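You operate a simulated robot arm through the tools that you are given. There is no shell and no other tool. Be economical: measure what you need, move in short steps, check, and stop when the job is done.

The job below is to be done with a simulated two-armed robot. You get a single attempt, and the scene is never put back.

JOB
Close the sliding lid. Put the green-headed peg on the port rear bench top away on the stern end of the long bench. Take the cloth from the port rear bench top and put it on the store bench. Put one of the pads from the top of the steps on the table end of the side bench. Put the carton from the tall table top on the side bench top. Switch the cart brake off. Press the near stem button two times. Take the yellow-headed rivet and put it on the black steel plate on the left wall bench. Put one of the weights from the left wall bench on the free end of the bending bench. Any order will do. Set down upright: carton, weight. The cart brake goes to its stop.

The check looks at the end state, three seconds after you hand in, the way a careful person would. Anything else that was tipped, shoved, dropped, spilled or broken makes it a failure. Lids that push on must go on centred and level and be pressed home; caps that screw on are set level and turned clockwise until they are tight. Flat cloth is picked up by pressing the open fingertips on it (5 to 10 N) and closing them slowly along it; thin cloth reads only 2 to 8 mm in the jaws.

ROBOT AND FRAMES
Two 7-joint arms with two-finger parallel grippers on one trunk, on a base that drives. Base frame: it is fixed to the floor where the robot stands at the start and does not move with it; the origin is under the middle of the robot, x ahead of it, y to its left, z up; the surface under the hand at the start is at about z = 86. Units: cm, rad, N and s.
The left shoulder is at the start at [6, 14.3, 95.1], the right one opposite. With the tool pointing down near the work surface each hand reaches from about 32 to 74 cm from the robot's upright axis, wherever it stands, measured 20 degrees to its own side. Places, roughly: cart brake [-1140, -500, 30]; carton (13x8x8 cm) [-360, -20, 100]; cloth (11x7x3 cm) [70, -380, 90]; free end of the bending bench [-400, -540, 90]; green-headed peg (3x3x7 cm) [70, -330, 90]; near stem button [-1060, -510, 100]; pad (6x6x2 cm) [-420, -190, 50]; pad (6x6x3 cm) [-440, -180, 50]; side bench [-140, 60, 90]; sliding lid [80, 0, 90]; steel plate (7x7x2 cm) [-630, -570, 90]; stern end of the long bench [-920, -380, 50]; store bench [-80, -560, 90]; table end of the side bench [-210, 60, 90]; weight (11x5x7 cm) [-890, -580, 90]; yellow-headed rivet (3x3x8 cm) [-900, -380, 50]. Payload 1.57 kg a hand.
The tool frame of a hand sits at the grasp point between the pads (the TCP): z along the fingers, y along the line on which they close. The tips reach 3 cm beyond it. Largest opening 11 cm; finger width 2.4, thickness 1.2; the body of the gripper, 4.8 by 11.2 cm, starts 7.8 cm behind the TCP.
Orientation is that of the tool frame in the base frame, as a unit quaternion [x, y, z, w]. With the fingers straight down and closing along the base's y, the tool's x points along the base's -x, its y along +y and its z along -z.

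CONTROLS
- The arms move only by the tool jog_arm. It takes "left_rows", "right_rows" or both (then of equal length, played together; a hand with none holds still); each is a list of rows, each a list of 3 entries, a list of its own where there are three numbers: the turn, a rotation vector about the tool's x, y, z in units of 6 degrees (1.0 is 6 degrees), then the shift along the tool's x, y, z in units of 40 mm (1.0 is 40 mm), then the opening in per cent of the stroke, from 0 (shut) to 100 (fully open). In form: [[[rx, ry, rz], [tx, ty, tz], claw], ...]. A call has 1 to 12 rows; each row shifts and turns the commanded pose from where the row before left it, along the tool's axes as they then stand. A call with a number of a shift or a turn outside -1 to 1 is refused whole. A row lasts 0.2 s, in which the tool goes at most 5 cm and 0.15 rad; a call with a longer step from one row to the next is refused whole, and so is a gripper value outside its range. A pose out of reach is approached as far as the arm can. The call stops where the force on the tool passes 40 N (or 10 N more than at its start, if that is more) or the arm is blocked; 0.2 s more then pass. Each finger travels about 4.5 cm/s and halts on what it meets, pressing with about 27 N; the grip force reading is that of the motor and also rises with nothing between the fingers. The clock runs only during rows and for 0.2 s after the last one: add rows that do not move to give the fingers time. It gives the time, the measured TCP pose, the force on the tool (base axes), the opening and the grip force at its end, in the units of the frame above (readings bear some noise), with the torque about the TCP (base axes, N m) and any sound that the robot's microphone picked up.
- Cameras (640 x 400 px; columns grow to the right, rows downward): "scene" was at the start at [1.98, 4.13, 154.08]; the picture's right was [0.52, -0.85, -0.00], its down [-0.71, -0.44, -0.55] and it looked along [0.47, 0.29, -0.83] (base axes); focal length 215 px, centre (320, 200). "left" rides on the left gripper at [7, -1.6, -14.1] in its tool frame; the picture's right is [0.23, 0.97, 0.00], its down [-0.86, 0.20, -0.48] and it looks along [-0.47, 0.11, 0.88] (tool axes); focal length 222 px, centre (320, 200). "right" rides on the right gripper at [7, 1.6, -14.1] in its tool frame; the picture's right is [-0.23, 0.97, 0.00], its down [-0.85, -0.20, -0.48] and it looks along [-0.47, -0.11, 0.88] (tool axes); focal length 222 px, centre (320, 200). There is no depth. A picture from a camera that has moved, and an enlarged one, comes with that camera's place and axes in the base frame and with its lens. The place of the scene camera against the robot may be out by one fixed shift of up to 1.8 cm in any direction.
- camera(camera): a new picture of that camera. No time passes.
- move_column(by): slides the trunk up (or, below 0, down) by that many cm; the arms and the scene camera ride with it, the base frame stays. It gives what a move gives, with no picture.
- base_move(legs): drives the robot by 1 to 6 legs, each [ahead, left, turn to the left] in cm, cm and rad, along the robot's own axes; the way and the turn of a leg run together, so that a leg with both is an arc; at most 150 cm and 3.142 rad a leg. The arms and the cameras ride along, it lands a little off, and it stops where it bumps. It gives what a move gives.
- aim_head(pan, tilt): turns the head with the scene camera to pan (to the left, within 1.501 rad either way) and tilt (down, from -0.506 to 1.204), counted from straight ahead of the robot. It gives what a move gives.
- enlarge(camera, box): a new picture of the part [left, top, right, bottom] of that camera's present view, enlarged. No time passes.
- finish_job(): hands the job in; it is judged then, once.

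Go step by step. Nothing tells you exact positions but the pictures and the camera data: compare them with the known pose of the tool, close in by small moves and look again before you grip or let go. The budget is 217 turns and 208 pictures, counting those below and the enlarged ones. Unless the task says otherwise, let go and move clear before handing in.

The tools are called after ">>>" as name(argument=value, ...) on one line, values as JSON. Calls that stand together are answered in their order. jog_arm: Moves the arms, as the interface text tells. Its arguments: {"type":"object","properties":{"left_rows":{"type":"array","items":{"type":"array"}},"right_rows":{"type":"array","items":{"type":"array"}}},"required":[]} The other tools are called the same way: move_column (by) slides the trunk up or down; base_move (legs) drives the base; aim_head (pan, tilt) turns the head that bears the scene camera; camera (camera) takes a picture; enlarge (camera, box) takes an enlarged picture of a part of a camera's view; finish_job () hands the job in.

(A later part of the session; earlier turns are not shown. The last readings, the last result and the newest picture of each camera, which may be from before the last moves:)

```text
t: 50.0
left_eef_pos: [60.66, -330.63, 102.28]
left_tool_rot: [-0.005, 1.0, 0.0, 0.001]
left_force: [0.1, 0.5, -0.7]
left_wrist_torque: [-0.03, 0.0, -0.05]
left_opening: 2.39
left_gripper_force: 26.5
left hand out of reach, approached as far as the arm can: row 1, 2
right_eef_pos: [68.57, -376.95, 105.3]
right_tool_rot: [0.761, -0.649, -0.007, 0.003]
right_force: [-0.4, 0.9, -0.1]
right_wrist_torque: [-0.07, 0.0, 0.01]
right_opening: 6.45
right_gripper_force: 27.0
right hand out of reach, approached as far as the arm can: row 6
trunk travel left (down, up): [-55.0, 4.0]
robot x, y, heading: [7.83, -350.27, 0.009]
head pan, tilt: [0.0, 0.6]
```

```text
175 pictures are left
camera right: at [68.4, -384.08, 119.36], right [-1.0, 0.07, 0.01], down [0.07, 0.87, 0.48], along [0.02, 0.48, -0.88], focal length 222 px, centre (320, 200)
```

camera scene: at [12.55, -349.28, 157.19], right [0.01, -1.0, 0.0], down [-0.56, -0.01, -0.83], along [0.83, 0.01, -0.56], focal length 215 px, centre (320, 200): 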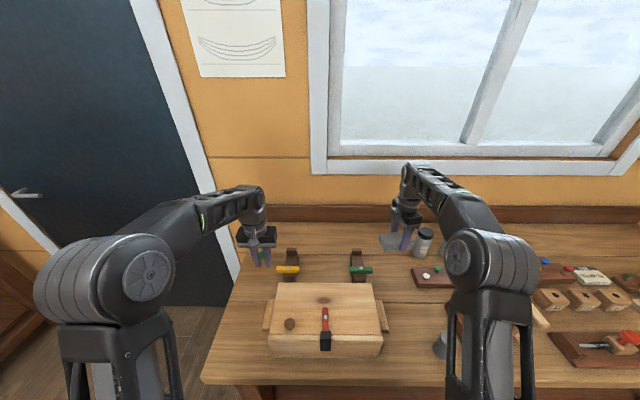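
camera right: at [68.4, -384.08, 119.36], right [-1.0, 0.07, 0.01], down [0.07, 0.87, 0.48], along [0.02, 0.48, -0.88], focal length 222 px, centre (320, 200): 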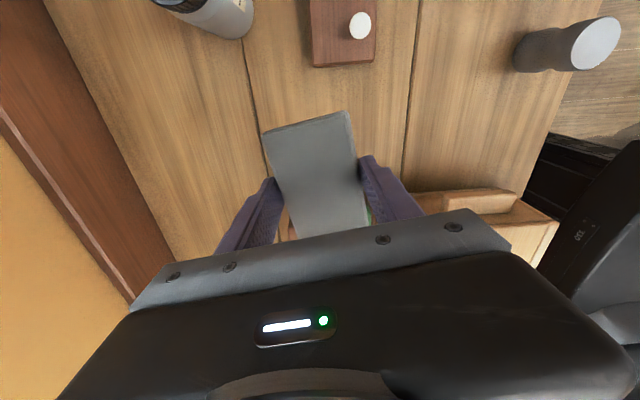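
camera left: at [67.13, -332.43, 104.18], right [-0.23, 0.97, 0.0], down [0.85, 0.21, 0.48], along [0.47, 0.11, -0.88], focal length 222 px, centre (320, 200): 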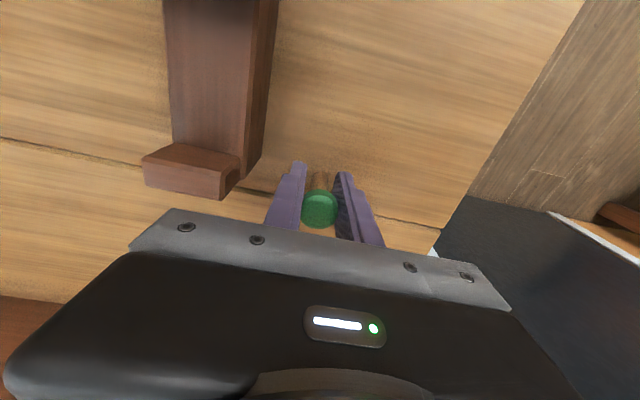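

>>> jog_arm(left_rows=[[[0, 0, 0], [0, 0, -0.8], 0], [[0, 0, 0], [0, 0, -0.8], 0], [[0, 0, 0], [0.8, 0, -0.3], 0], [[0, 0, 0], [0.9, 0, 0], 0], [[0, 0, 0], [0.9, 0, 0], 0], [[0, 0, 0], [0.9, 0, 0], 0], [[0, 0, 0], [0.3, 0, 0], 0]], right_rows=[[[0, 0, 0], [0, 0.8, 0], 0], [[0, 0, 0], [0, 0.8, 0], 0], [[0, 0, 0], [0, 0.8, -0.3], 0], [[0, 0, 0], [0, 0.8, -0.3], 0], [[0, 0, 0], [0, 0.8, -0.3], 0], [[0, 0, 0], [0, 0.8, 0], 0], [[0, 0, 0], [0, 0.6, 0], 0]])

>>> base_move(legs=[[-40, 0, 0]])

>>> aim_head(pan=-1.45, tilt=0.35)

>>> camera(camera="scene")

```text
t: 51.6
left_eef_pos: [45.48, -330.87, 109.91]
left_tool_rot: [-0.004, 1.0, 0.001, 0.001]
left_force: [0.5, -0.2, 0.1]
left_wrist_torque: [0.0, 0.02, 0.03]
left_opening: 2.36
left_gripper_force: 26.9
right_eef_pos: [47.45, -380.77, 109.79]
right_tool_rot: [0.76, -0.65, 0.0, 0.0]
right_force: [0.1, 0.3, -0.1]
right_wrist_torque: [0.02, -0.02, -0.03]
right_opening: 6.4
right_gripper_force: 27.2
trunk travel left (down, up): [-55.0, 4.0]
robot x, y, heading: [7.8, -349.99, 0.006]
head pan, tilt: [0.0, 0.6]
```

```text
t: 54.1
left_eef_pos: [4.93, -331.17, 109.89]
left_tool_rot: [-0.006, 1.0, 0.0, 0.0]
left_force: [-0.4, -0.1, 0.3]
left_wrist_torque: [-0.02, -0.03, 0.01]
left_opening: 2.39
left_gripper_force: 26.5
right_eef_pos: [7.07, -380.98, 109.8]
right_tool_rot: [0.761, -0.649, 0.0, 0.001]
right_force: [-0.9, -0.7, -0.9]
right_wrist_torque: [-0.03, -0.02, -0.02]
right_opening: 6.41
right_gripper_force: 26.9
trunk travel left (down, up): [-55.0, 4.0]
robot x, y, heading: [-32.81, -350.35, 0.006]
head pan, tilt: [0.0, 0.6]
```

```text
t: 55.6
left_eef_pos: [5.04, -331.36, 109.89]
left_tool_rot: [-0.006, 1.0, 0.0, 0.0]
left_force: [0.0, 0.4, -0.1]
left_wrist_torque: [-0.03, 0.04, -0.01]
left_opening: 2.35
left_gripper_force: 27.4
right_eef_pos: [7.29, -380.99, 109.75]
right_tool_rot: [0.761, -0.649, 0.0, 0.0]
right_force: [0.8, -0.2, -0.5]
right_wrist_torque: [-0.03, -0.01, -0.01]
right_opening: 6.4
right_gripper_force: 27.1
trunk travel left (down, up): [-55.0, 4.0]
robot x, y, heading: [-32.63, -350.74, 0.013]
head pan, tilt: [-1.45, 0.351]
```

```text
174 pictures are left
camera scene: at [-35.38, -359.22, 159.47], right [-0.99, -0.13, 0.0], down [-0.05, 0.34, -0.94], along [0.12, -0.93, -0.34], focal length 215 px, centre (320, 200)
```

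scene: 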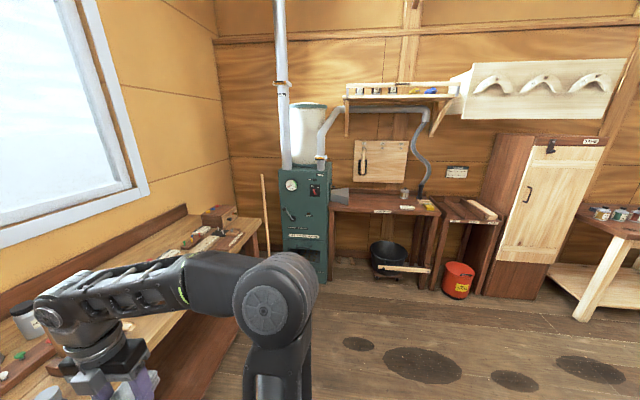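

>>> enlarge(camera="scene", box=[320, 170, 520, 300])

```text
3.08 times, centred on (420, 235) of scene
camera zoom: at [-35.38, -359.22, 159.47], right [-0.99, -0.13, 0.0], down [-0.05, 0.34, -0.94], along [0.12, -0.93, -0.34], focal length 662 px, centre (12, 92)
```

zoom: 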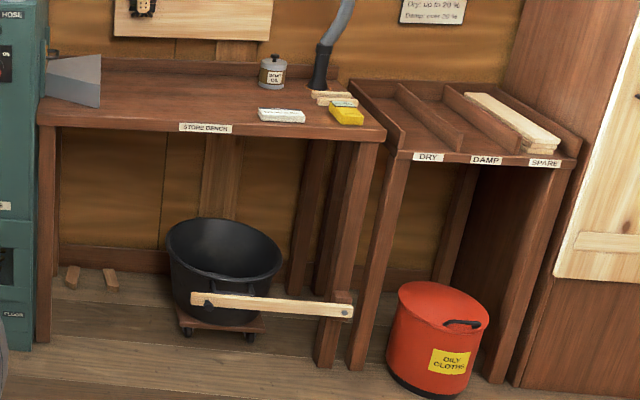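

>>> base_move(legs=[[0, 0, -1.577], [120, -22, 0]])

>>> aim_head(pan=0, tilt=0.8)

>>> camera(camera="scene")

```text
t: 65.6
left_eef_pos: [-36.51, -507.66, 109.78]
left_tool_rot: [0.709, 0.705, 0.0, 0.0]
left_force: [0.3, -1.5, -0.4]
left_wrist_torque: [0.01, 0.01, 0.0]
left_opening: 2.38
left_gripper_force: 27.2
right_eef_pos: [-86.34, -509.16, 109.8]
right_tool_rot: [-0.071, 0.997, 0.0, 0.0]
right_force: [-0.1, 0.0, -0.6]
right_wrist_torque: [0.01, -0.02, 0.0]
right_opening: 6.43
right_gripper_force: 26.7
trunk travel left (down, up): [-55.0, 4.0]
robot x, y, heading: [-55.28, -470.08, -1.574]
head pan, tilt: [-1.45, 0.351]
```

```text
t: 67.2
left_eef_pos: [-36.47, -507.82, 109.89]
left_tool_rot: [0.709, 0.705, 0.0, 0.001]
left_force: [0.1, -0.2, 0.8]
left_wrist_torque: [-0.01, 0.04, -0.02]
left_opening: 2.35
left_gripper_force: 27.5
right_eef_pos: [-86.18, -509.11, 109.84]
right_tool_rot: [-0.071, 0.997, 0.0, 0.0]
right_force: [0.5, -0.3, -0.6]
right_wrist_torque: [0.02, -0.01, 0.01]
right_opening: 6.39
right_gripper_force: 26.6
trunk travel left (down, up): [-55.0, 4.0]
robot x, y, heading: [-54.82, -469.9, -1.577]
head pan, tilt: [0.0, 0.799]
```

```text
172 pictures are left
camera scene: at [-56.07, -474.4, 155.51], right [-1.0, 0.01, 0.0], down [0.0, 0.72, -0.7], along [0.0, -0.7, -0.72], focal length 215 px, centre (320, 200)
```

scene: 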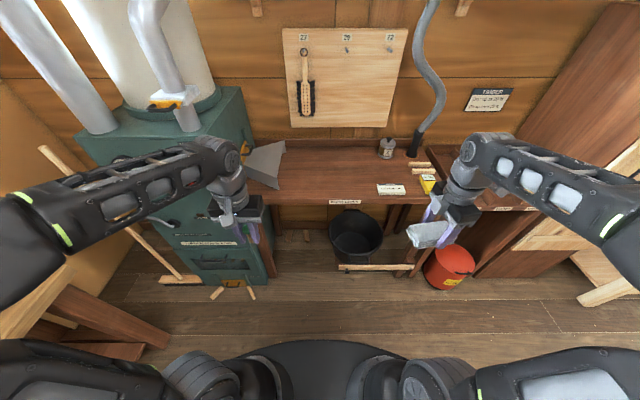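

>>> base_move(legs=[[28, 0, 0]])

>>> jog_arm(right_rows=[[[0, 0, 0], [-0.72, -0.8, 0], 0], [[0, 0, 0], [-0.72, -0.8, 0], 0], [[0, 0, 0], [-0.72, -0.8, 0], 0], [[0, 0, 0], [-0.72, -0.8, 0], 0], [[0, 0, 0], [-0.72, -0.8, 0.2], 0], [[0, 0, 0], [-0.72, -0.8, 0.5], 0], [[0, 0, 0], [-0.72, -0.8, 0.5], 0], [[0, 0, 0], [0, 0, 0.5], 0]])

>>> camera(camera="right")

>>> camera(camera="scene")

```text
t: 69.2
left_eef_pos: [-36.56, -535.98, 109.73]
left_tool_rot: [0.709, 0.706, 0.0, 0.0]
left_force: [1.3, 0.1, 0.6]
left_wrist_torque: [0.02, 0.03, 0.02]
left_opening: 2.36
left_gripper_force: 26.6
right_eef_pos: [-86.38, -537.27, 109.78]
right_tool_rot: [-0.07, 0.998, 0.001, 0.0]
right_force: [-0.4, -0.8, -0.2]
right_wrist_torque: [0.02, -0.01, 0.0]
right_opening: 6.42
right_gripper_force: 27.3
trunk travel left (down, up): [-55.0, 4.0]
robot x, y, heading: [-55.08, -497.53, -1.576]
head pan, tilt: [0.0, 0.799]
```

```text
t: 71.0
left_eef_pos: [-36.63, -535.84, 109.97]
left_tool_rot: [0.709, 0.705, 0.0, 0.001]
left_force: [0.3, -0.8, 0.0]
left_wrist_torque: [0.0, 0.01, 0.02]
left_opening: 2.38
left_gripper_force: 27.1
right_eef_pos: [-63.21, -556.6, 102.91]
right_tool_rot: [-0.07, 0.998, 0.0, 0.0]
right_force: [0.0, 0.0, 0.4]
right_wrist_torque: [-0.01, -0.01, -0.01]
right_opening: 6.39
right_gripper_force: 26.6
trunk travel left (down, up): [-55.0, 4.0]
robot x, y, heading: [-55.08, -497.81, -1.574]
head pan, tilt: [0.0, 0.799]
```

```text
171 pictures are left
camera right: at [-70.31, -555.92, 117.01], right [0.09, 1.0, 0.0], down [0.87, -0.08, 0.48], along [0.48, -0.04, -0.88], focal length 222 px, centre (320, 200)
```

right: 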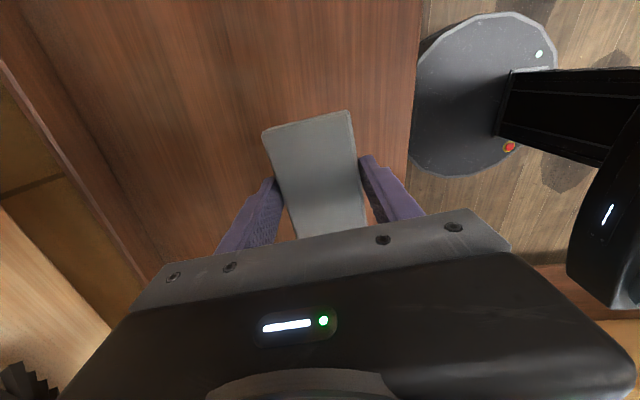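

```text
170 pictures are left
camera scene: at [-56.28, -502.55, 155.51], right [-1.0, 0.01, 0.0], down [0.0, 0.72, -0.7], along [0.0, -0.7, -0.72], focal length 215 px, centre (320, 200)
```

scene: 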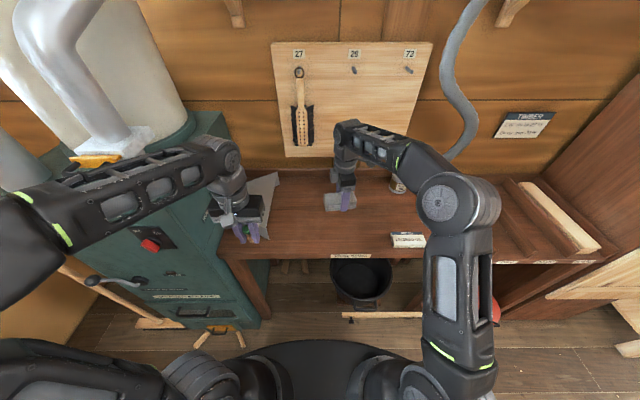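

>>> jog_arm(right_rows=[[[0, 0, 0], [0, 0, 0.8], 0], [[0, 0, 0], [0, 0, 0.8], 0], [[0, 0, 0], [0, 0, 0.8], 0], [[0, 0, 0], [0, 0, 0.5], 0], [[0, 0, 0], [0, 0, 0.15], 0], [[0, 0, 0], [0, 0, 0.1], 0]])

>>> enlarge(camera="scene", box=[260, 140, 420, 260])

```text
t: 72.4
left_eef_pos: [-36.51, -536.04, 109.76]
left_tool_rot: [0.709, 0.705, -0.001, 0.0]
left_force: [-0.3, -0.9, 0.0]
left_wrist_torque: [-0.01, -0.02, 0.0]
left_opening: 2.35
left_gripper_force: 26.8
right_eef_pos: [-63.26, -556.59, 90.44]
right_tool_rot: [-0.071, 0.997, 0.0, 0.001]
right_force: [-0.3, 0.4, 0.1]
right_wrist_torque: [0.0, 0.0, -0.01]
right_opening: 6.4
right_gripper_force: 26.8
trunk travel left (down, up): [-55.0, 4.0]
robot x, y, heading: [-55.21, -497.8, -1.578]
head pan, tilt: [0.0, 0.799]
```

```text
3.33 times, centred on (340, 200) of scene
camera zoom: at [-56.21, -502.6, 155.51], right [-1.0, 0.01, 0.0], down [0.0, 0.72, -0.7], along [0.0, -0.7, -0.72], focal length 718 px, centre (253, 200)
```

zoom: 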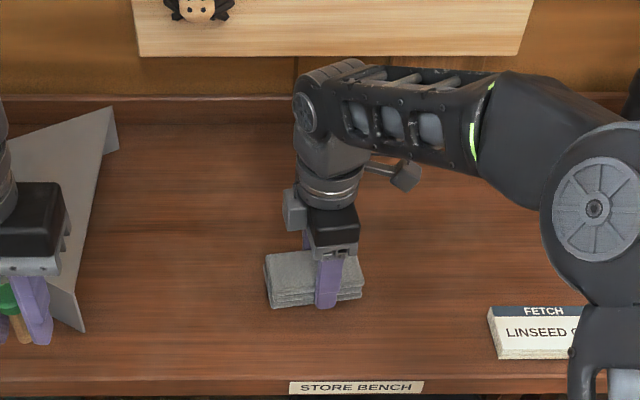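

Nearly on the bench; I'll creep down until contact.

>>> jog_arm(right_rows=[[[0, 0, 0], [0, 0, 0.1], 0], [[0, 0, 0], [0, 0, 0.08], 0], [[0, 0, 0], [0, 0, 0.06], 0], [[0, 0, 0], [0, 0, 0.05], 0]])

```text
t: 73.4
left_eef_pos: [-36.69, -535.9, 109.91]
left_tool_rot: [0.709, 0.705, 0.0, 0.001]
left_force: [-0.1, -0.7, 0.0]
left_wrist_torque: [0.0, -0.01, -0.01]
left_opening: 2.33
left_gripper_force: 27.0
right_eef_pos: [-63.36, -556.55, 89.42]
right_tool_rot: [-0.07, 0.998, -0.001, 0.0]
right_force: [-2.0, -0.1, 6.4]
right_wrist_torque: [0.22, -0.12, 0.01]
right_opening: 6.4
right_gripper_force: 26.8
trunk travel left (down, up): [-55.0, 4.0]
robot x, y, heading: [-55.41, -497.93, -1.572]
head pan, tilt: [0.0, 0.799]
```

Contact (6 N). Open and lift.

>>> jog_arm(right_rows=[[[0, 0, 0], [0, 0, 0], 75], [[0, 0, 0], [0, 0, 0], 100], [[0, 0, 0], [0, 0, 0], 100], [[0, 0, 0], [0, 0, 0], 100], [[0, 0, 0], [0, 0, -0.6], 100], [[0, 0, 0], [0, 0, -1], 100], [[0, 0, 0], [0, 0, -1], 100], [[0, 0, 0], [0, 0.4, -1], 100], [[0, 0, 0], [0, 0.8, -1], 100], [[0, 0, 0], [0, 0.8, -0.4], 100]])

>>> camera(camera="scene")

```text
refused: row 9 steps farther than a row can; nothing moved
```

```text
168 pictures are left
camera scene: at [-56.22, -502.53, 155.52], right [-1.0, 0.01, 0.0], down [0.0, 0.72, -0.7], along [0.0, -0.7, -0.72], focal length 215 px, centre (320, 200)
```

scene: 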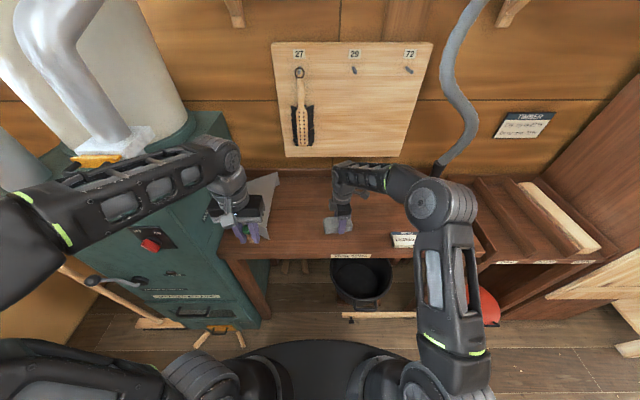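

>>> jog_arm(right_rows=[[[0, 0, 0], [0, 0, 0], 75], [[0, 0, 0], [0, 0, 0], 100], [[0, 0, 0], [0, 0, 0], 100], [[0, 0, 0], [0, 0, 0], 100], [[0, 0, 0], [0, 0, -0.6], 100], [[0, 0, 0], [0, 0, -1], 100], [[0, 0, 0], [0, 0, -1], 100], [[0, 0, 0], [0, 0.4, -1], 100], [[0, 0, 0], [0, 0.7, -0.8], 100], [[0, 0, 0], [0, 0.8, -0.4], 100], [[0, 0, 0], [0.6, 0.8, 0], 100], [[0, 0, 0], [0.8, 0.8, 0], 100]])

>>> base_move(legs=[[-30, 0, 0]])

>>> camera(camera="scene")

```text
t: 76.0
left_eef_pos: [-36.68, -535.8, 109.88]
left_tool_rot: [0.709, 0.705, 0.0, 0.002]
left_force: [-0.5, 0.4, -0.3]
left_wrist_torque: [0.0, -0.03, -0.01]
left_opening: 2.34
left_gripper_force: 26.8
right_eef_pos: [-70.71, -543.52, 108.64]
right_tool_rot: [-0.071, 0.997, 0.0, 0.0]
right_force: [-0.8, -1.1, -0.2]
right_wrist_torque: [-0.02, -0.03, -0.01]
right_opening: 11.01
right_gripper_force: 0.1
trunk travel left (down, up): [-55.0, 4.0]
robot x, y, heading: [-55.13, -497.82, -1.574]
head pan, tilt: [0.0, 0.799]
```

```text
t: 78.0
left_eef_pos: [-36.4, -505.86, 109.82]
left_tool_rot: [0.709, 0.705, -0.001, 0.001]
left_force: [-0.7, 0.4, -0.3]
left_wrist_torque: [-0.04, 0.04, 0.0]
left_opening: 2.37
left_gripper_force: 27.3
right_eef_pos: [-70.58, -513.64, 108.64]
right_tool_rot: [-0.071, 0.997, 0.0, 0.0]
right_force: [0.6, 0.1, 0.1]
right_wrist_torque: [-0.04, 0.0, -0.02]
right_opening: 10.99
right_gripper_force: 0.0
trunk travel left (down, up): [-55.0, 4.0]
robot x, y, heading: [-55.12, -467.9, -1.575]
head pan, tilt: [0.0, 0.799]
```

```text
167 pictures are left
camera scene: at [-56.06, -472.66, 155.51], right [-1.0, 0.0, 0.0], down [0.0, 0.72, -0.7], along [0.0, -0.7, -0.72], focal length 215 px, centre (320, 200)
```

scene: 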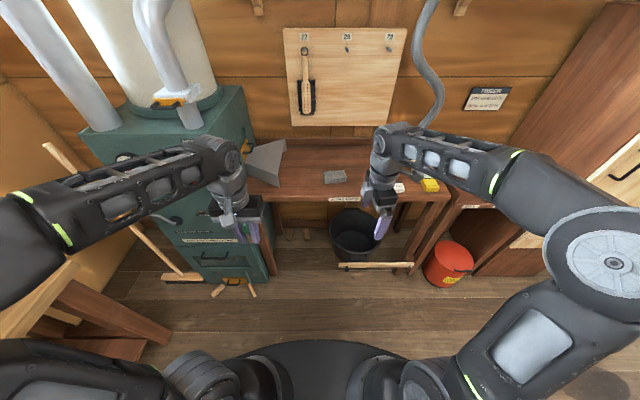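

>>> jog_arm(right_rows=[[[0, 0, 1], [0, 0, 0], 100], [[0, 0, 1], [0, 0, 0], 100], [[0, 0, 1], [0, 0, 0], 100], [[0, 0, 1], [0, 0, 0], 100], [[0, 0, 1], [0, 0, 0], 100], [[0, 0, 1], [0, 0, 0], 100], [[0, 0, 1], [0, 0, 0], 100], [[0, 0, 1], [0, 0, 0], 100], [[0, 0, 1], [0, 0, 0], 100], [[0, 0, 1], [0, 0, 0], 100], [[0, 0, 1], [0, 0, 0], 100], [[0, 0, 1], [0, 0, 0], 100]])

>>> jog_arm(right_rows=[[[0, 0, 1], [0, -0.5, 0], 100], [[0, 0, 1], [0, -0.5, 0], 100], [[0, 0, 1], [0, -0.5, 0], 100], [[0, 0, 1.0], [0, 0, 0], 100]])

>>> base_move(legs=[[0, 0, -1.567]])

>>> aim_head(pan=0, tilt=0.2)

>>> camera(camera="scene")

```text
t: 80.6
left_eef_pos: [-36.46, -506.02, 109.75]
left_tool_rot: [0.709, 0.705, 0.0, 0.001]
left_force: [-0.1, -0.4, 0.4]
left_wrist_torque: [0.04, 0.02, 0.01]
left_opening: 2.38
left_gripper_force: 27.2
right_eef_pos: [-70.56, -513.72, 108.56]
right_tool_rot: [0.529, 0.849, 0.0, 0.0]
right_force: [0.4, -0.4, 0.8]
right_wrist_torque: [-0.01, -0.05, 0.01]
right_opening: 10.98
right_gripper_force: 0.0
trunk travel left (down, up): [-55.0, 4.0]
robot x, y, heading: [-55.04, -467.85, -1.576]
head pan, tilt: [0.0, 0.799]
```

```text
t: 81.6
left_eef_pos: [-36.36, -506.01, 109.78]
left_tool_rot: [0.708, 0.706, -0.001, 0.0]
left_force: [-1.0, 0.1, -0.5]
left_wrist_torque: [-0.03, 0.02, -0.02]
left_opening: 2.39
left_gripper_force: 27.2
right_eef_pos: [-76.18, -515.68, 108.39]
right_tool_rot: [0.694, 0.72, 0.001, 0.0]
right_force: [-0.4, -0.5, -0.1]
right_wrist_torque: [0.03, 0.01, 0.03]
right_opening: 10.99
right_gripper_force: 0.1
trunk travel left (down, up): [-55.0, 4.0]
robot x, y, heading: [-54.95, -468.43, -1.574]
head pan, tilt: [0.0, 0.799]
```

```text
t: 85.8
left_eef_pos: [-92.79, -487.08, 109.82]
left_tool_rot: [1.0, 0.002, -0.002, 0.0]
left_force: [0.8, 0.0, -0.7]
left_wrist_torque: [0.0, -0.02, 0.01]
left_opening: 2.37
left_gripper_force: 27.1
right_eef_pos: [-102.77, -447.5, 108.58]
right_tool_rot: [1.0, 0.025, 0.0, -0.001]
right_force: [0.7, 0.3, 0.6]
right_wrist_torque: [0.0, 0.02, 0.02]
right_opening: 11.0
right_gripper_force: 0.0
trunk travel left (down, up): [-55.0, 4.0]
robot x, y, heading: [-55.4, -468.25, -3.14]
head pan, tilt: [0.0, 0.799]
```

```text
t: 86.8
left_eef_pos: [-92.73, -487.07, 109.95]
left_tool_rot: [1.0, 0.002, -0.001, 0.0]
left_force: [0.3, -0.3, 0.2]
left_wrist_torque: [0.01, 0.01, -0.03]
left_opening: 2.36
left_gripper_force: 27.0
right_eef_pos: [-102.84, -447.4, 108.55]
right_tool_rot: [1.0, 0.024, 0.0, 0.0]
right_force: [-0.1, 0.9, -0.6]
right_wrist_torque: [-0.01, 0.02, 0.0]
right_opening: 10.98
right_gripper_force: 0.1
trunk travel left (down, up): [-55.0, 4.0]
robot x, y, heading: [-54.89, -468.09, -3.136]
head pan, tilt: [0.0, 0.201]
```

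```text
166 pictures are left
camera scene: at [-62.37, -467.74, 160.86], right [-0.01, 1.0, 0.0], down [0.2, 0.0, -0.98], along [-0.98, -0.01, -0.2], focal length 215 px, centre (320, 200)
```

scene: 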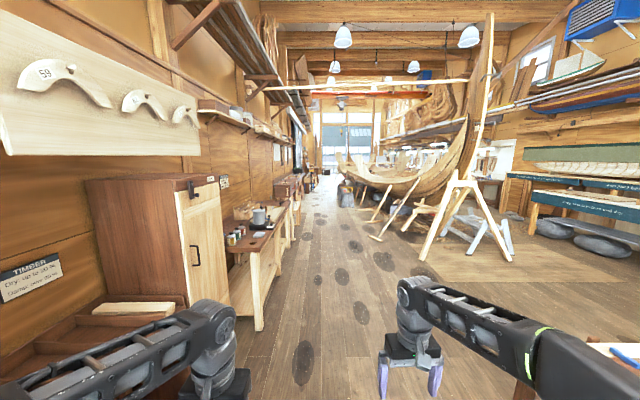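

>>> base_move(legs=[[150, 10, 0], [150, 0, 0]])

>>> camera(camera="scene")

```text
refused: leg 1 is longer than a leg can be; nothing moved
```

```text
165 pictures are left
camera scene: at [-62.37, -467.74, 160.86], right [-0.01, 1.0, 0.0], down [0.2, 0.0, -0.98], along [-0.98, -0.01, -0.2], focal length 215 px, centre (320, 200)
```

scene: 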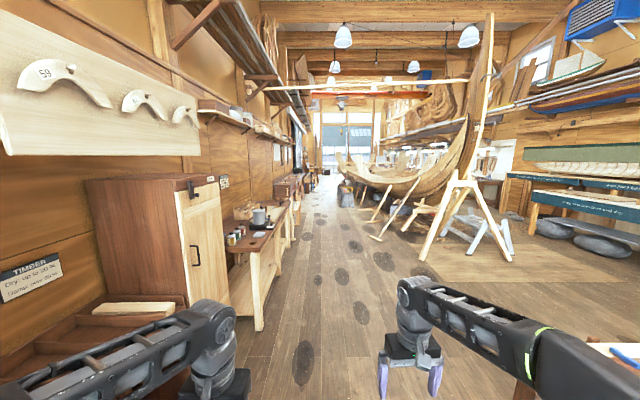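

>>> base_move(legs=[[145, 0, 0], [145, -8, 0]])

>>> camera(camera="scene")

```text
t: 100.9
left_eef_pos: [-384.95, -479.23, 109.82]
left_tool_rot: [1.0, 0.004, -0.001, 0.0]
left_force: [-0.1, 0.4, -0.5]
left_wrist_torque: [-0.03, 0.02, 0.0]
left_opening: 2.38
left_gripper_force: 27.1
right_eef_pos: [-395.14, -439.62, 108.48]
right_tool_rot: [1.0, 0.026, 0.0, 0.0]
right_force: [0.4, 0.8, -0.2]
right_wrist_torque: [-0.02, -0.02, -0.01]
right_opening: 11.03
right_gripper_force: 0.1
trunk travel left (down, up): [-55.0, 4.0]
robot x, y, heading: [-347.26, -460.07, -3.133]
head pan, tilt: [0.0, 0.201]
```

```text
164 pictures are left
camera scene: at [-354.61, -459.77, 160.87], right [-0.01, 1.0, 0.0], down [0.2, 0.0, -0.98], along [-0.98, -0.01, -0.2], focal length 215 px, centre (320, 200)
```

scene: 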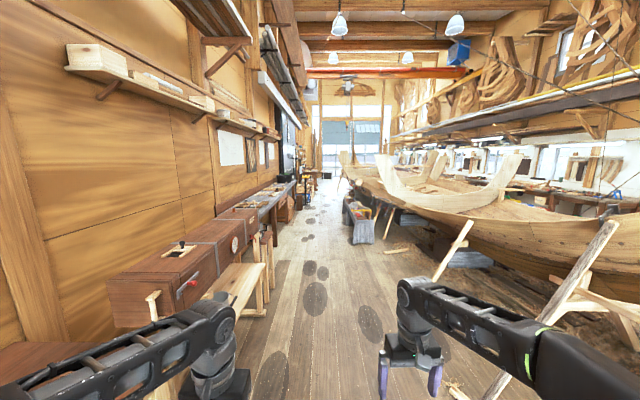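

>>> aim_head(pan=0.9, tilt=0.5)

>>> camera(camera="scene")

```text
t: 102.1
left_eef_pos: [-385.0, -479.31, 109.9]
left_tool_rot: [1.0, 0.004, -0.001, 0.001]
left_force: [-0.2, 0.3, 1.0]
left_wrist_torque: [0.02, 0.04, -0.04]
left_opening: 2.36
left_gripper_force: 26.5
right_eef_pos: [-395.1, -439.68, 108.52]
right_tool_rot: [1.0, 0.026, 0.001, 0.0]
right_force: [0.3, 0.0, -0.6]
right_wrist_torque: [0.01, 0.0, -0.01]
right_opening: 11.01
right_gripper_force: 0.0
trunk travel left (down, up): [-55.0, 4.0]
robot x, y, heading: [-347.51, -460.32, -3.132]
head pan, tilt: [0.901, 0.499]
```

```text
163 pictures are left
camera scene: at [-350.85, -466.86, 158.1], right [-0.79, 0.61, 0.0], down [0.29, 0.38, -0.88], along [-0.54, -0.69, -0.48], focal length 215 px, centre (320, 200)
```

scene: 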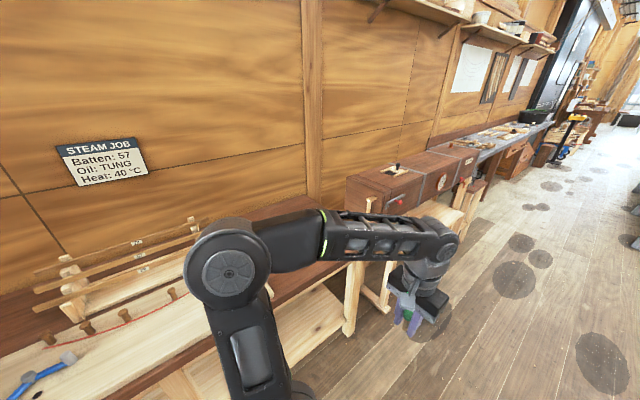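

>>> aim_head(pan=0, tilt=0.3)

>>> base_move(legs=[[145, 0, 0], [145, 0, 0]])

>>> camera(camera="scene")

```text
t: 103.3
left_eef_pos: [-384.85, -479.26, 109.9]
left_tool_rot: [1.0, 0.006, -0.001, 0.0]
left_force: [0.3, 0.2, -0.7]
left_wrist_torque: [0.0, 0.04, 0.02]
left_opening: 2.37
left_gripper_force: 26.7
right_eef_pos: [-395.17, -439.63, 108.45]
right_tool_rot: [1.0, 0.027, 0.0, 0.0]
right_force: [-0.3, -0.1, 0.0]
right_wrist_torque: [-0.01, 0.0, -0.02]
right_opening: 11.0
right_gripper_force: 0.1
trunk travel left (down, up): [-55.0, 4.0]
robot x, y, heading: [-347.61, -460.24, -3.133]
head pan, tilt: [0.0, 0.3]
```

```text
t: 117.2
left_eef_pos: [-672.65, -478.99, 109.76]
left_tool_rot: [1.0, -0.003, 0.0, 0.001]
left_force: [-0.4, 0.0, 0.4]
left_wrist_torque: [0.03, -0.02, 0.04]
left_opening: 2.38
left_gripper_force: 26.4
right_eef_pos: [-682.23, -439.37, 108.39]
right_tool_rot: [1.0, 0.018, 0.0, 0.0]
right_force: [-0.1, 0.6, 0.3]
right_wrist_torque: [-0.02, -0.02, 0.02]
right_opening: 11.01
right_gripper_force: 0.2
trunk travel left (down, up): [-55.0, 4.0]
robot x, y, heading: [-634.54, -460.55, 3.135]
head pan, tilt: [0.0, 0.3]
```

```text
162 pictures are left
camera scene: at [-642.02, -460.06, 159.94], right [0.01, 1.0, 0.0], down [0.3, 0.0, -0.96], along [-0.96, 0.01, -0.3], focal length 215 px, centre (320, 200)
```

scene: 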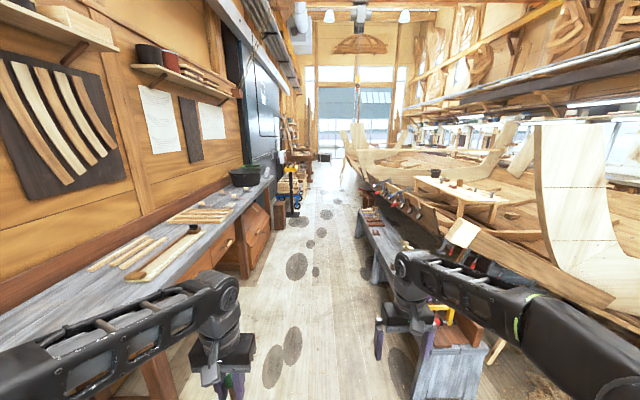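

>>> base_move(legs=[[133, 0, 0.006], [133, 0, 0]])

>>> aim_head(pan=-1.3, tilt=0.7)

>>> camera(camera="scene")

```text
t: 130.1
left_eef_pos: [-938.26, -478.96, 109.79]
left_tool_rot: [1.0, 0.001, -0.001, -0.001]
left_force: [0.1, 0.2, 0.0]
left_wrist_torque: [0.0, -0.03, -0.01]
left_opening: 2.35
left_gripper_force: 26.9
right_eef_pos: [-948.15, -439.34, 108.45]
right_tool_rot: [1.0, 0.023, 0.0, 0.001]
right_force: [-0.2, -0.1, -0.2]
right_wrist_torque: [0.0, -0.01, 0.03]
right_opening: 10.99
right_gripper_force: 0.0
trunk travel left (down, up): [-55.0, 4.0]
robot x, y, heading: [-900.47, -460.31, -3.143]
head pan, tilt: [0.0, 0.3]
```

```text
t: 131.6
left_eef_pos: [-938.27, -479.07, 109.79]
left_tool_rot: [1.0, 0.001, -0.001, 0.0]
left_force: [-0.5, 0.1, 0.3]
left_wrist_torque: [-0.01, 0.0, -0.01]
left_opening: 2.36
left_gripper_force: 27.4
right_eef_pos: [-948.13, -439.39, 108.45]
right_tool_rot: [1.0, 0.022, 0.0, 0.001]
right_force: [-0.3, 0.1, -0.4]
right_wrist_torque: [0.01, -0.01, -0.01]
right_opening: 11.01
right_gripper_force: 0.1
trunk travel left (down, up): [-55.0, 4.0]
robot x, y, heading: [-900.29, -460.03, -3.141]
head pan, tilt: [-1.3, 0.7]
```

```text
161 pictures are left
camera scene: at [-900.7, -451.59, 156.33], right [0.96, 0.27, 0.0], down [0.17, -0.62, -0.77], along [-0.21, 0.74, -0.64], focal length 215 px, centre (320, 200)
```

scene: 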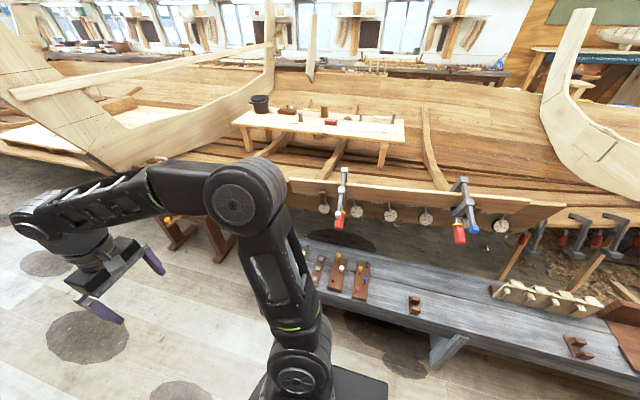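

>>> base_move(legs=[[5, 10, 0], [0, 0, -1.571]])

>>> aim_head(pan=0, tilt=0.8)

>>> camera(camera="scene")

```text
t: 136.6
left_eef_pos: [-924.13, -432.48, 109.78]
left_tool_rot: [0.708, -0.706, -0.001, -0.001]
left_force: [0.6, 0.2, 0.3]
left_wrist_torque: [-0.01, 0.01, -0.03]
left_opening: 2.37
left_gripper_force: 27.0
right_eef_pos: [-884.51, -422.35, 108.63]
right_tool_rot: [0.723, -0.691, 0.0, 0.0]
right_force: [-0.2, -0.2, 0.8]
right_wrist_torque: [-0.02, 0.02, 0.0]
right_opening: 10.99
right_gripper_force: 0.1
trunk travel left (down, up): [-55.0, 4.0]
robot x, y, heading: [-905.22, -470.12, 1.569]
head pan, tilt: [-1.3, 0.7]
```

```text
t: 138.1
left_eef_pos: [-924.14, -432.4, 109.87]
left_tool_rot: [0.708, -0.706, 0.0, 0.0]
left_force: [-1.4, -0.6, -0.4]
left_wrist_torque: [-0.04, -0.02, 0.02]
left_opening: 2.38
left_gripper_force: 27.1
right_eef_pos: [-884.64, -422.41, 108.44]
right_tool_rot: [0.723, -0.691, 0.0, 0.0]
right_force: [0.1, 0.0, 0.7]
right_wrist_torque: [0.02, -0.02, -0.01]
right_opening: 11.0
right_gripper_force: 0.1
trunk travel left (down, up): [-55.0, 4.0]
robot x, y, heading: [-905.27, -470.15, 1.572]
head pan, tilt: [0.0, 0.799]
```

```text
160 pictures are left
camera scene: at [-906.32, -464.73, 155.51], right [1.0, 0.0, 0.0], down [0.0, -0.72, -0.7], along [0.0, 0.7, -0.72], focal length 215 px, centre (320, 200)
```

scene: 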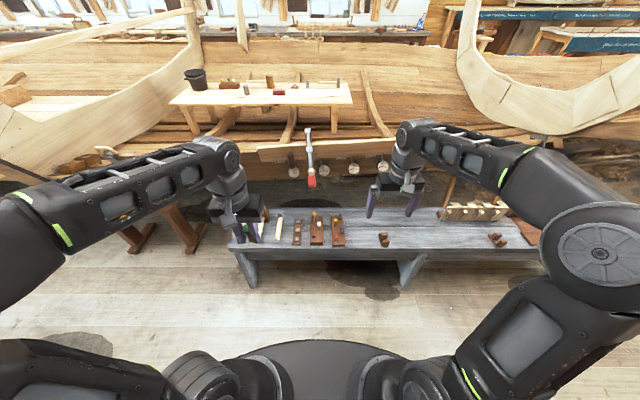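

>>> enlarge(camera="scene", box=[220, 120, 380, 280])

```text
2.50 times, centred on (300, 200) of scene
camera zoom: at [-906.32, -464.73, 155.51], right [1.0, 0.0, 0.0], down [0.0, -0.72, -0.7], along [0.0, 0.7, -0.72], focal length 538 px, centre (370, 200)
```

zoom: 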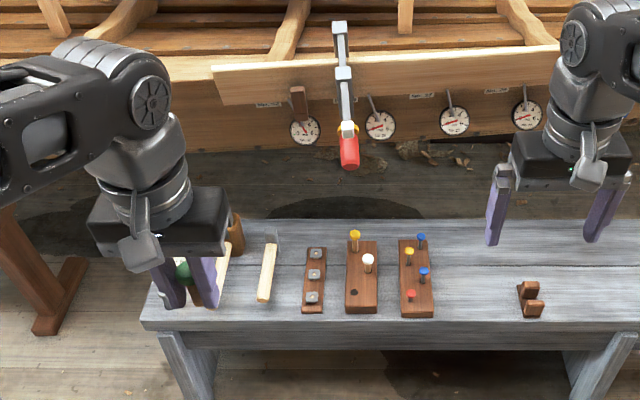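

>>> move_column(by=-38)

>>> camera(camera="left")

>>> camera(camera="scene")

```text
t: 141.8
left_eef_pos: [-924.14, -432.46, 71.87]
left_tool_rot: [0.707, -0.707, -0.001, -0.001]
left_force: [0.3, 0.0, -0.4]
left_wrist_torque: [0.0, 0.0, 0.02]
left_opening: 2.38
left_gripper_force: 27.1
right_eef_pos: [-884.5, -422.42, 70.48]
right_tool_rot: [0.723, -0.691, 0.0, 0.0]
right_force: [0.6, 0.7, 0.4]
right_wrist_torque: [-0.06, 0.01, 0.02]
right_opening: 11.0
right_gripper_force: 0.0
trunk travel left (down, up): [-17.0, 42.0]
robot x, y, heading: [-905.28, -470.58, 1.576]
head pan, tilt: [0.0, 0.799]
```

```text
158 pictures are left
camera left: at [-922.36, -439.4, 85.99], right [-0.97, -0.23, 0.0], down [-0.2, 0.85, 0.48], along [-0.11, 0.47, -0.88], focal length 222 px, centre (320, 200)
```

left: 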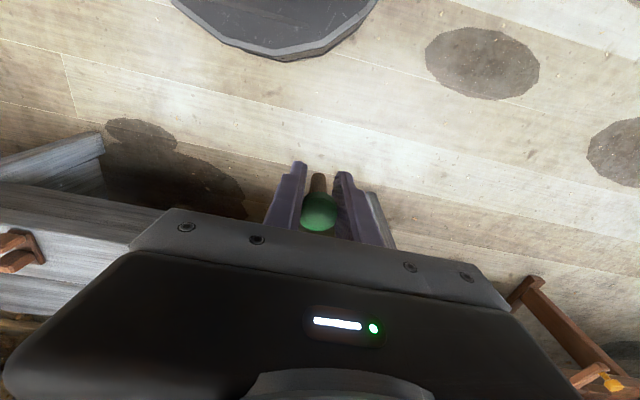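

```text
157 pictures are left
camera scene: at [-906.33, -464.73, 117.51], right [1.0, 0.0, 0.0], down [0.0, -0.72, -0.7], along [0.0, 0.7, -0.72], focal length 215 px, centre (320, 200)
```

scene: 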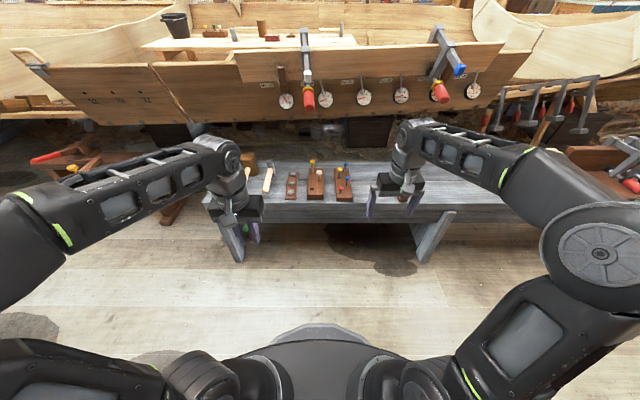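

>>> jog_arm(left_rows=[[[0, 0, 0], [-0.6, 0, 0], 0], [[0, 0, 0], [-0.6, 0, 0], 0], [[0, 0, 0], [-0.6, 0, 0], 0], [[0, 0, 0], [-0.6, 0, 0], 0]], right_rows=[[[0, 0, 0], [0, 0.9, 0], 100], [[0, 0, 0], [0, 0.9, 0], 100], [[0, 0, 0], [0, 0.9, 0], 100], [[0, 0, 0], [0, 0.9, 0], 100]])

>>> camera(camera="right")

>>> camera(camera="left")

>>> enlarge(camera="scene", box=[200, 130, 420, 270])

```text
t: 142.8
left_eef_pos: [-924.13, -422.88, 71.85]
left_tool_rot: [0.709, -0.705, -0.001, -0.001]
left_force: [0.4, 0.8, 0.5]
left_wrist_torque: [0.0, -0.01, 0.0]
left_opening: 2.36
left_gripper_force: 26.9
right_eef_pos: [-898.96, -423.07, 70.58]
right_tool_rot: [0.723, -0.691, 0.0, 0.0]
right_force: [0.2, -1.1, 0.9]
right_wrist_torque: [0.02, 0.03, -0.03]
right_opening: 11.01
right_gripper_force: 0.1
trunk travel left (down, up): [-17.0, 42.0]
robot x, y, heading: [-905.31, -470.65, 1.573]
head pan, tilt: [0.0, 0.799]
```

```text
156 pictures are left
camera right: at [-900.19, -430.11, 84.67], right [-0.98, 0.18, 0.0], down [0.16, 0.86, 0.48], along [0.09, 0.47, -0.88], focal length 222 px, centre (320, 200)
```

right: 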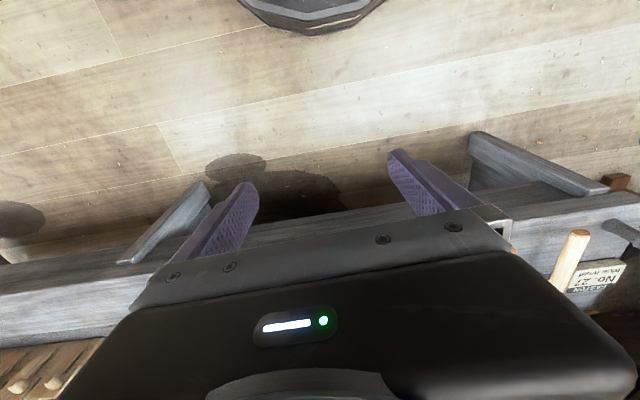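

```text
155 pictures are left
camera left: at [-922.35, -429.8, 85.9], right [-0.97, -0.23, 0.0], down [-0.2, 0.85, 0.48], along [-0.11, 0.47, -0.88], focal length 222 px, centre (320, 200)
```

left: 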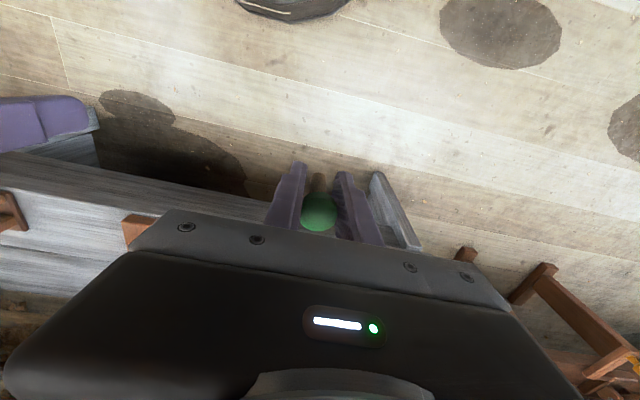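

```text
2.86 times, centred on (310, 200) of scene
camera zoom: at [-906.32, -464.73, 117.5], right [1.0, 0.0, 0.0], down [0.0, -0.72, -0.7], along [0.0, 0.7, -0.72], focal length 615 px, centre (349, 200)
```

zoom: 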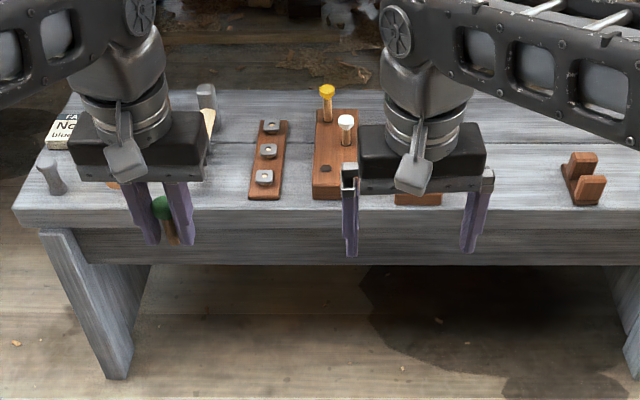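

>>> jog_arm(right_rows=[[[0, -1, 0], [0, -0.9, 0], 60], [[0, -1, 0], [0, -0.9, 0], 60], [[0, -1, 0], [0, -0.9, 0], 60], [[0, -1, 0], [0, -0.9, 0], 60], [[0, -1, 0], [0, 0, 0], 60], [[0, -1, 0], [0, 0, 0], 60], [[0, -1, 0], [0, 0, 0], 60]])

>>> enlarge(camera="scene", box=[280, 140, 370, 210])

>>> enlarge(camera="scene", box=[180, 130, 310, 220])

```text
t: 144.4
left_eef_pos: [-924.1, -422.76, 71.91]
left_tool_rot: [0.708, -0.706, 0.0, -0.001]
left_force: [0.5, 0.8, -0.7]
left_wrist_torque: [0.01, 0.01, 0.02]
left_opening: 2.38
left_gripper_force: 27.0
right_eef_pos: [-884.58, -422.48, 70.46]
right_tool_rot: [0.675, -0.645, -0.26, -0.247]
right_force: [-0.5, 1.1, 0.3]
right_wrist_torque: [-0.01, -0.02, 0.06]
right_opening: 6.57
right_gripper_force: 0.0
trunk travel left (down, up): [-17.0, 42.0]
robot x, y, heading: [-905.51, -470.33, 1.576]
head pan, tilt: [0.0, 0.799]
```

```text
5.71 times, centred on (325, 175) of scene
camera zoom: at [-906.33, -464.73, 117.51], right [1.0, 0.0, 0.0], down [0.0, -0.72, -0.7], along [0.0, 0.7, -0.72], focal length 1230 px, centre (291, 343)
```

zoom: 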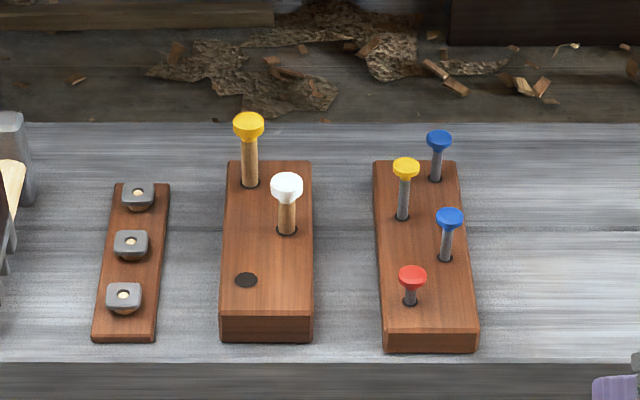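

```text
4.44 times, centred on (245, 175) of scene
camera zoom: at [-906.33, -464.73, 117.51], right [1.0, 0.0, 0.0], down [0.0, -0.72, -0.7], along [0.0, 0.7, -0.72], focal length 957 px, centre (653, 311)
```

zoom: 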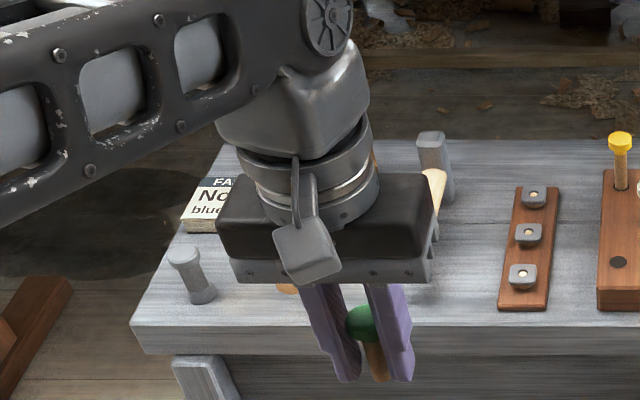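

>>> jog_arm(left_rows=[[[0, 0, 0], [0.7, 0, 0], 0], [[0, 0, 0], [0.7, 0, 0], 0], [[0, 0, 0], [0.6, 0, 0], 0]], right_rows=[[[0, 0, 0], [0.6, 0, -0.5], 60], [[0, 0, 0], [0.6, 0, -0.5], 60], [[0, 0, 0], [0.4, 0, -0.5], 60]])

>>> base_move(legs=[[25, 0, 0]])

>>> camera(camera="scene")

>>> camera(camera="right")

```text
t: 145.2
left_eef_pos: [-924.16, -430.75, 71.81]
left_tool_rot: [0.709, -0.706, -0.001, -0.001]
left_force: [-0.7, 0.3, -0.5]
left_wrist_torque: [0.02, 0.0, 0.0]
left_opening: 2.39
left_gripper_force: 26.9
right_eef_pos: [-883.97, -430.04, 71.93]
right_tool_rot: [0.676, -0.645, -0.258, -0.247]
right_force: [0.2, 0.7, 0.5]
right_wrist_torque: [0.0, 0.02, 0.04]
right_opening: 6.6
right_gripper_force: 0.1
right hand out of reach, approached as far as the arm can: row 3
trunk travel left (down, up): [-17.0, 42.0]
robot x, y, heading: [-904.98, -470.46, 1.576]
head pan, tilt: [0.0, 0.799]
```

```text
t: 147.0
left_eef_pos: [-924.36, -405.99, 71.74]
left_tool_rot: [0.709, -0.706, 0.0, -0.001]
left_force: [0.3, 0.3, -0.4]
left_wrist_torque: [-0.01, 0.02, 0.01]
left_opening: 2.37
left_gripper_force: 26.9
right_eef_pos: [-884.07, -405.04, 71.95]
right_tool_rot: [0.677, -0.644, -0.259, -0.246]
right_force: [0.9, -0.1, -0.6]
right_wrist_torque: [0.02, 0.01, 0.0]
right_opening: 6.62
right_gripper_force: 0.1
trunk travel left (down, up): [-17.0, 42.0]
robot x, y, heading: [-905.78, -445.11, 1.577]
head pan, tilt: [0.0, 0.799]
```

```text
151 pictures are left
camera scene: at [-906.43, -439.87, 117.51], right [1.0, 0.0, 0.0], down [0.0, -0.72, -0.7], along [0.0, 0.7, -0.72], focal length 215 px, centre (320, 200)
```

scene: 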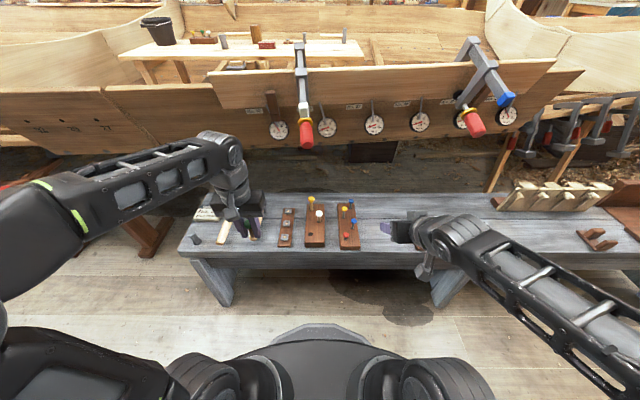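

```text
150 pictures are left
camera right: at [-884.94, -419.68, 77.76], right [-0.98, 0.12, 0.15], down [0.18, 0.33, 0.93], along [0.06, 0.94, -0.34], focal length 222 px, centre (320, 200)
```

right: 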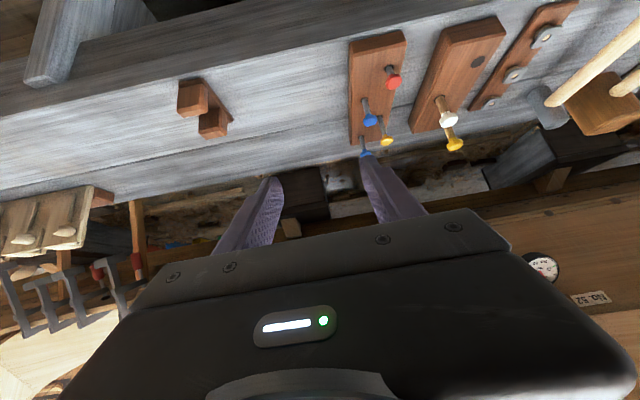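

>>> jog_arm(left_rows=[[[0, 0, 0], [0, -0.92, 0], 0], [[0, 0, 0], [0, -0.92, 0], 0], [[0, 0, 0], [0, -0.92, 0], 0], [[0, 0, 0], [0, -0.92, 0], 0], [[0, 0, 0], [-0.5, 0, 0.5], 0], [[0, 0, 0], [-0.5, 0, 0.6], 0], [[0, 0, 0], [-0.5, 0, 0.6], 0], [[0, 0, 0], [0, 0, 0.6], 0]])

>>> camera(camera="left")

>>> camera(camera="right")

>>> enlarge(camera="scene", box=[240, 100, 400, 260])

```text
t: 148.8
left_eef_pos: [-909.5, -399.85, 62.57]
left_tool_rot: [0.709, -0.706, -0.001, -0.001]
left_force: [-0.4, -0.4, 0.5]
left_wrist_torque: [0.0, -0.01, -0.02]
left_opening: 2.37
left_gripper_force: 26.9
right_eef_pos: [-884.1, -405.07, 71.91]
right_tool_rot: [0.676, -0.645, -0.259, -0.246]
right_force: [0.4, 0.2, 0.5]
right_wrist_torque: [0.01, 0.04, 0.01]
right_opening: 6.6
right_gripper_force: 0.0
trunk travel left (down, up): [-17.0, 42.0]
robot x, y, heading: [-905.76, -445.07, 1.574]
head pan, tilt: [0.0, 0.799]
```

```text
149 pictures are left
camera left: at [-907.76, -406.81, 76.79], right [-0.97, -0.23, 0.0], down [-0.2, 0.85, 0.48], along [-0.11, 0.47, -0.88], focal length 222 px, centre (320, 200)
```

left: 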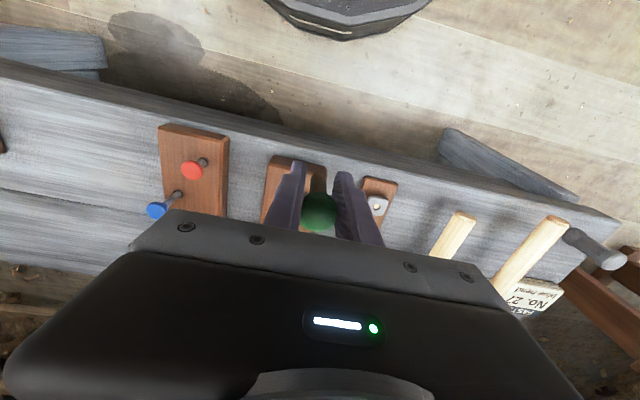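

```text
148 pictures are left
camera right: at [-884.94, -419.68, 77.76], right [-0.98, 0.12, 0.15], down [0.18, 0.33, 0.93], along [0.06, 0.94, -0.34], focal length 222 px, centre (320, 200)
```

right: 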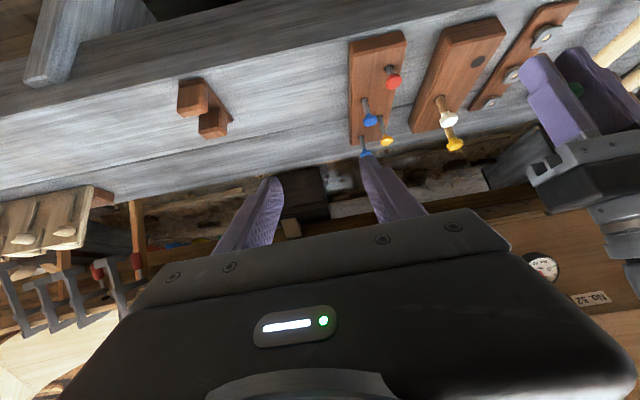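

```text
2.50 times, centred on (320, 180) of scene
camera zoom: at [-906.43, -439.86, 117.51], right [1.0, 0.0, 0.0], down [0.0, -0.72, -0.7], along [0.0, 0.7, -0.72], focal length 538 px, centre (320, 250)
```

zoom: 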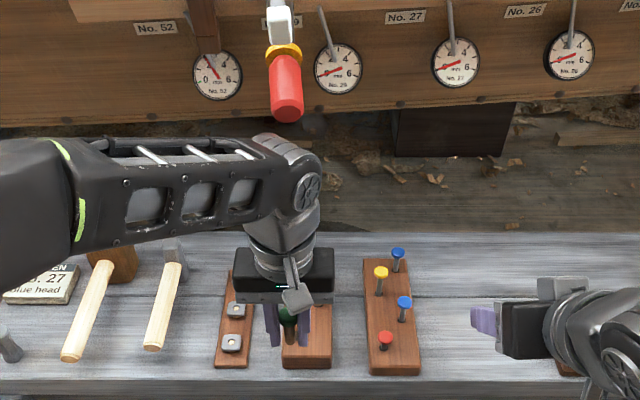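

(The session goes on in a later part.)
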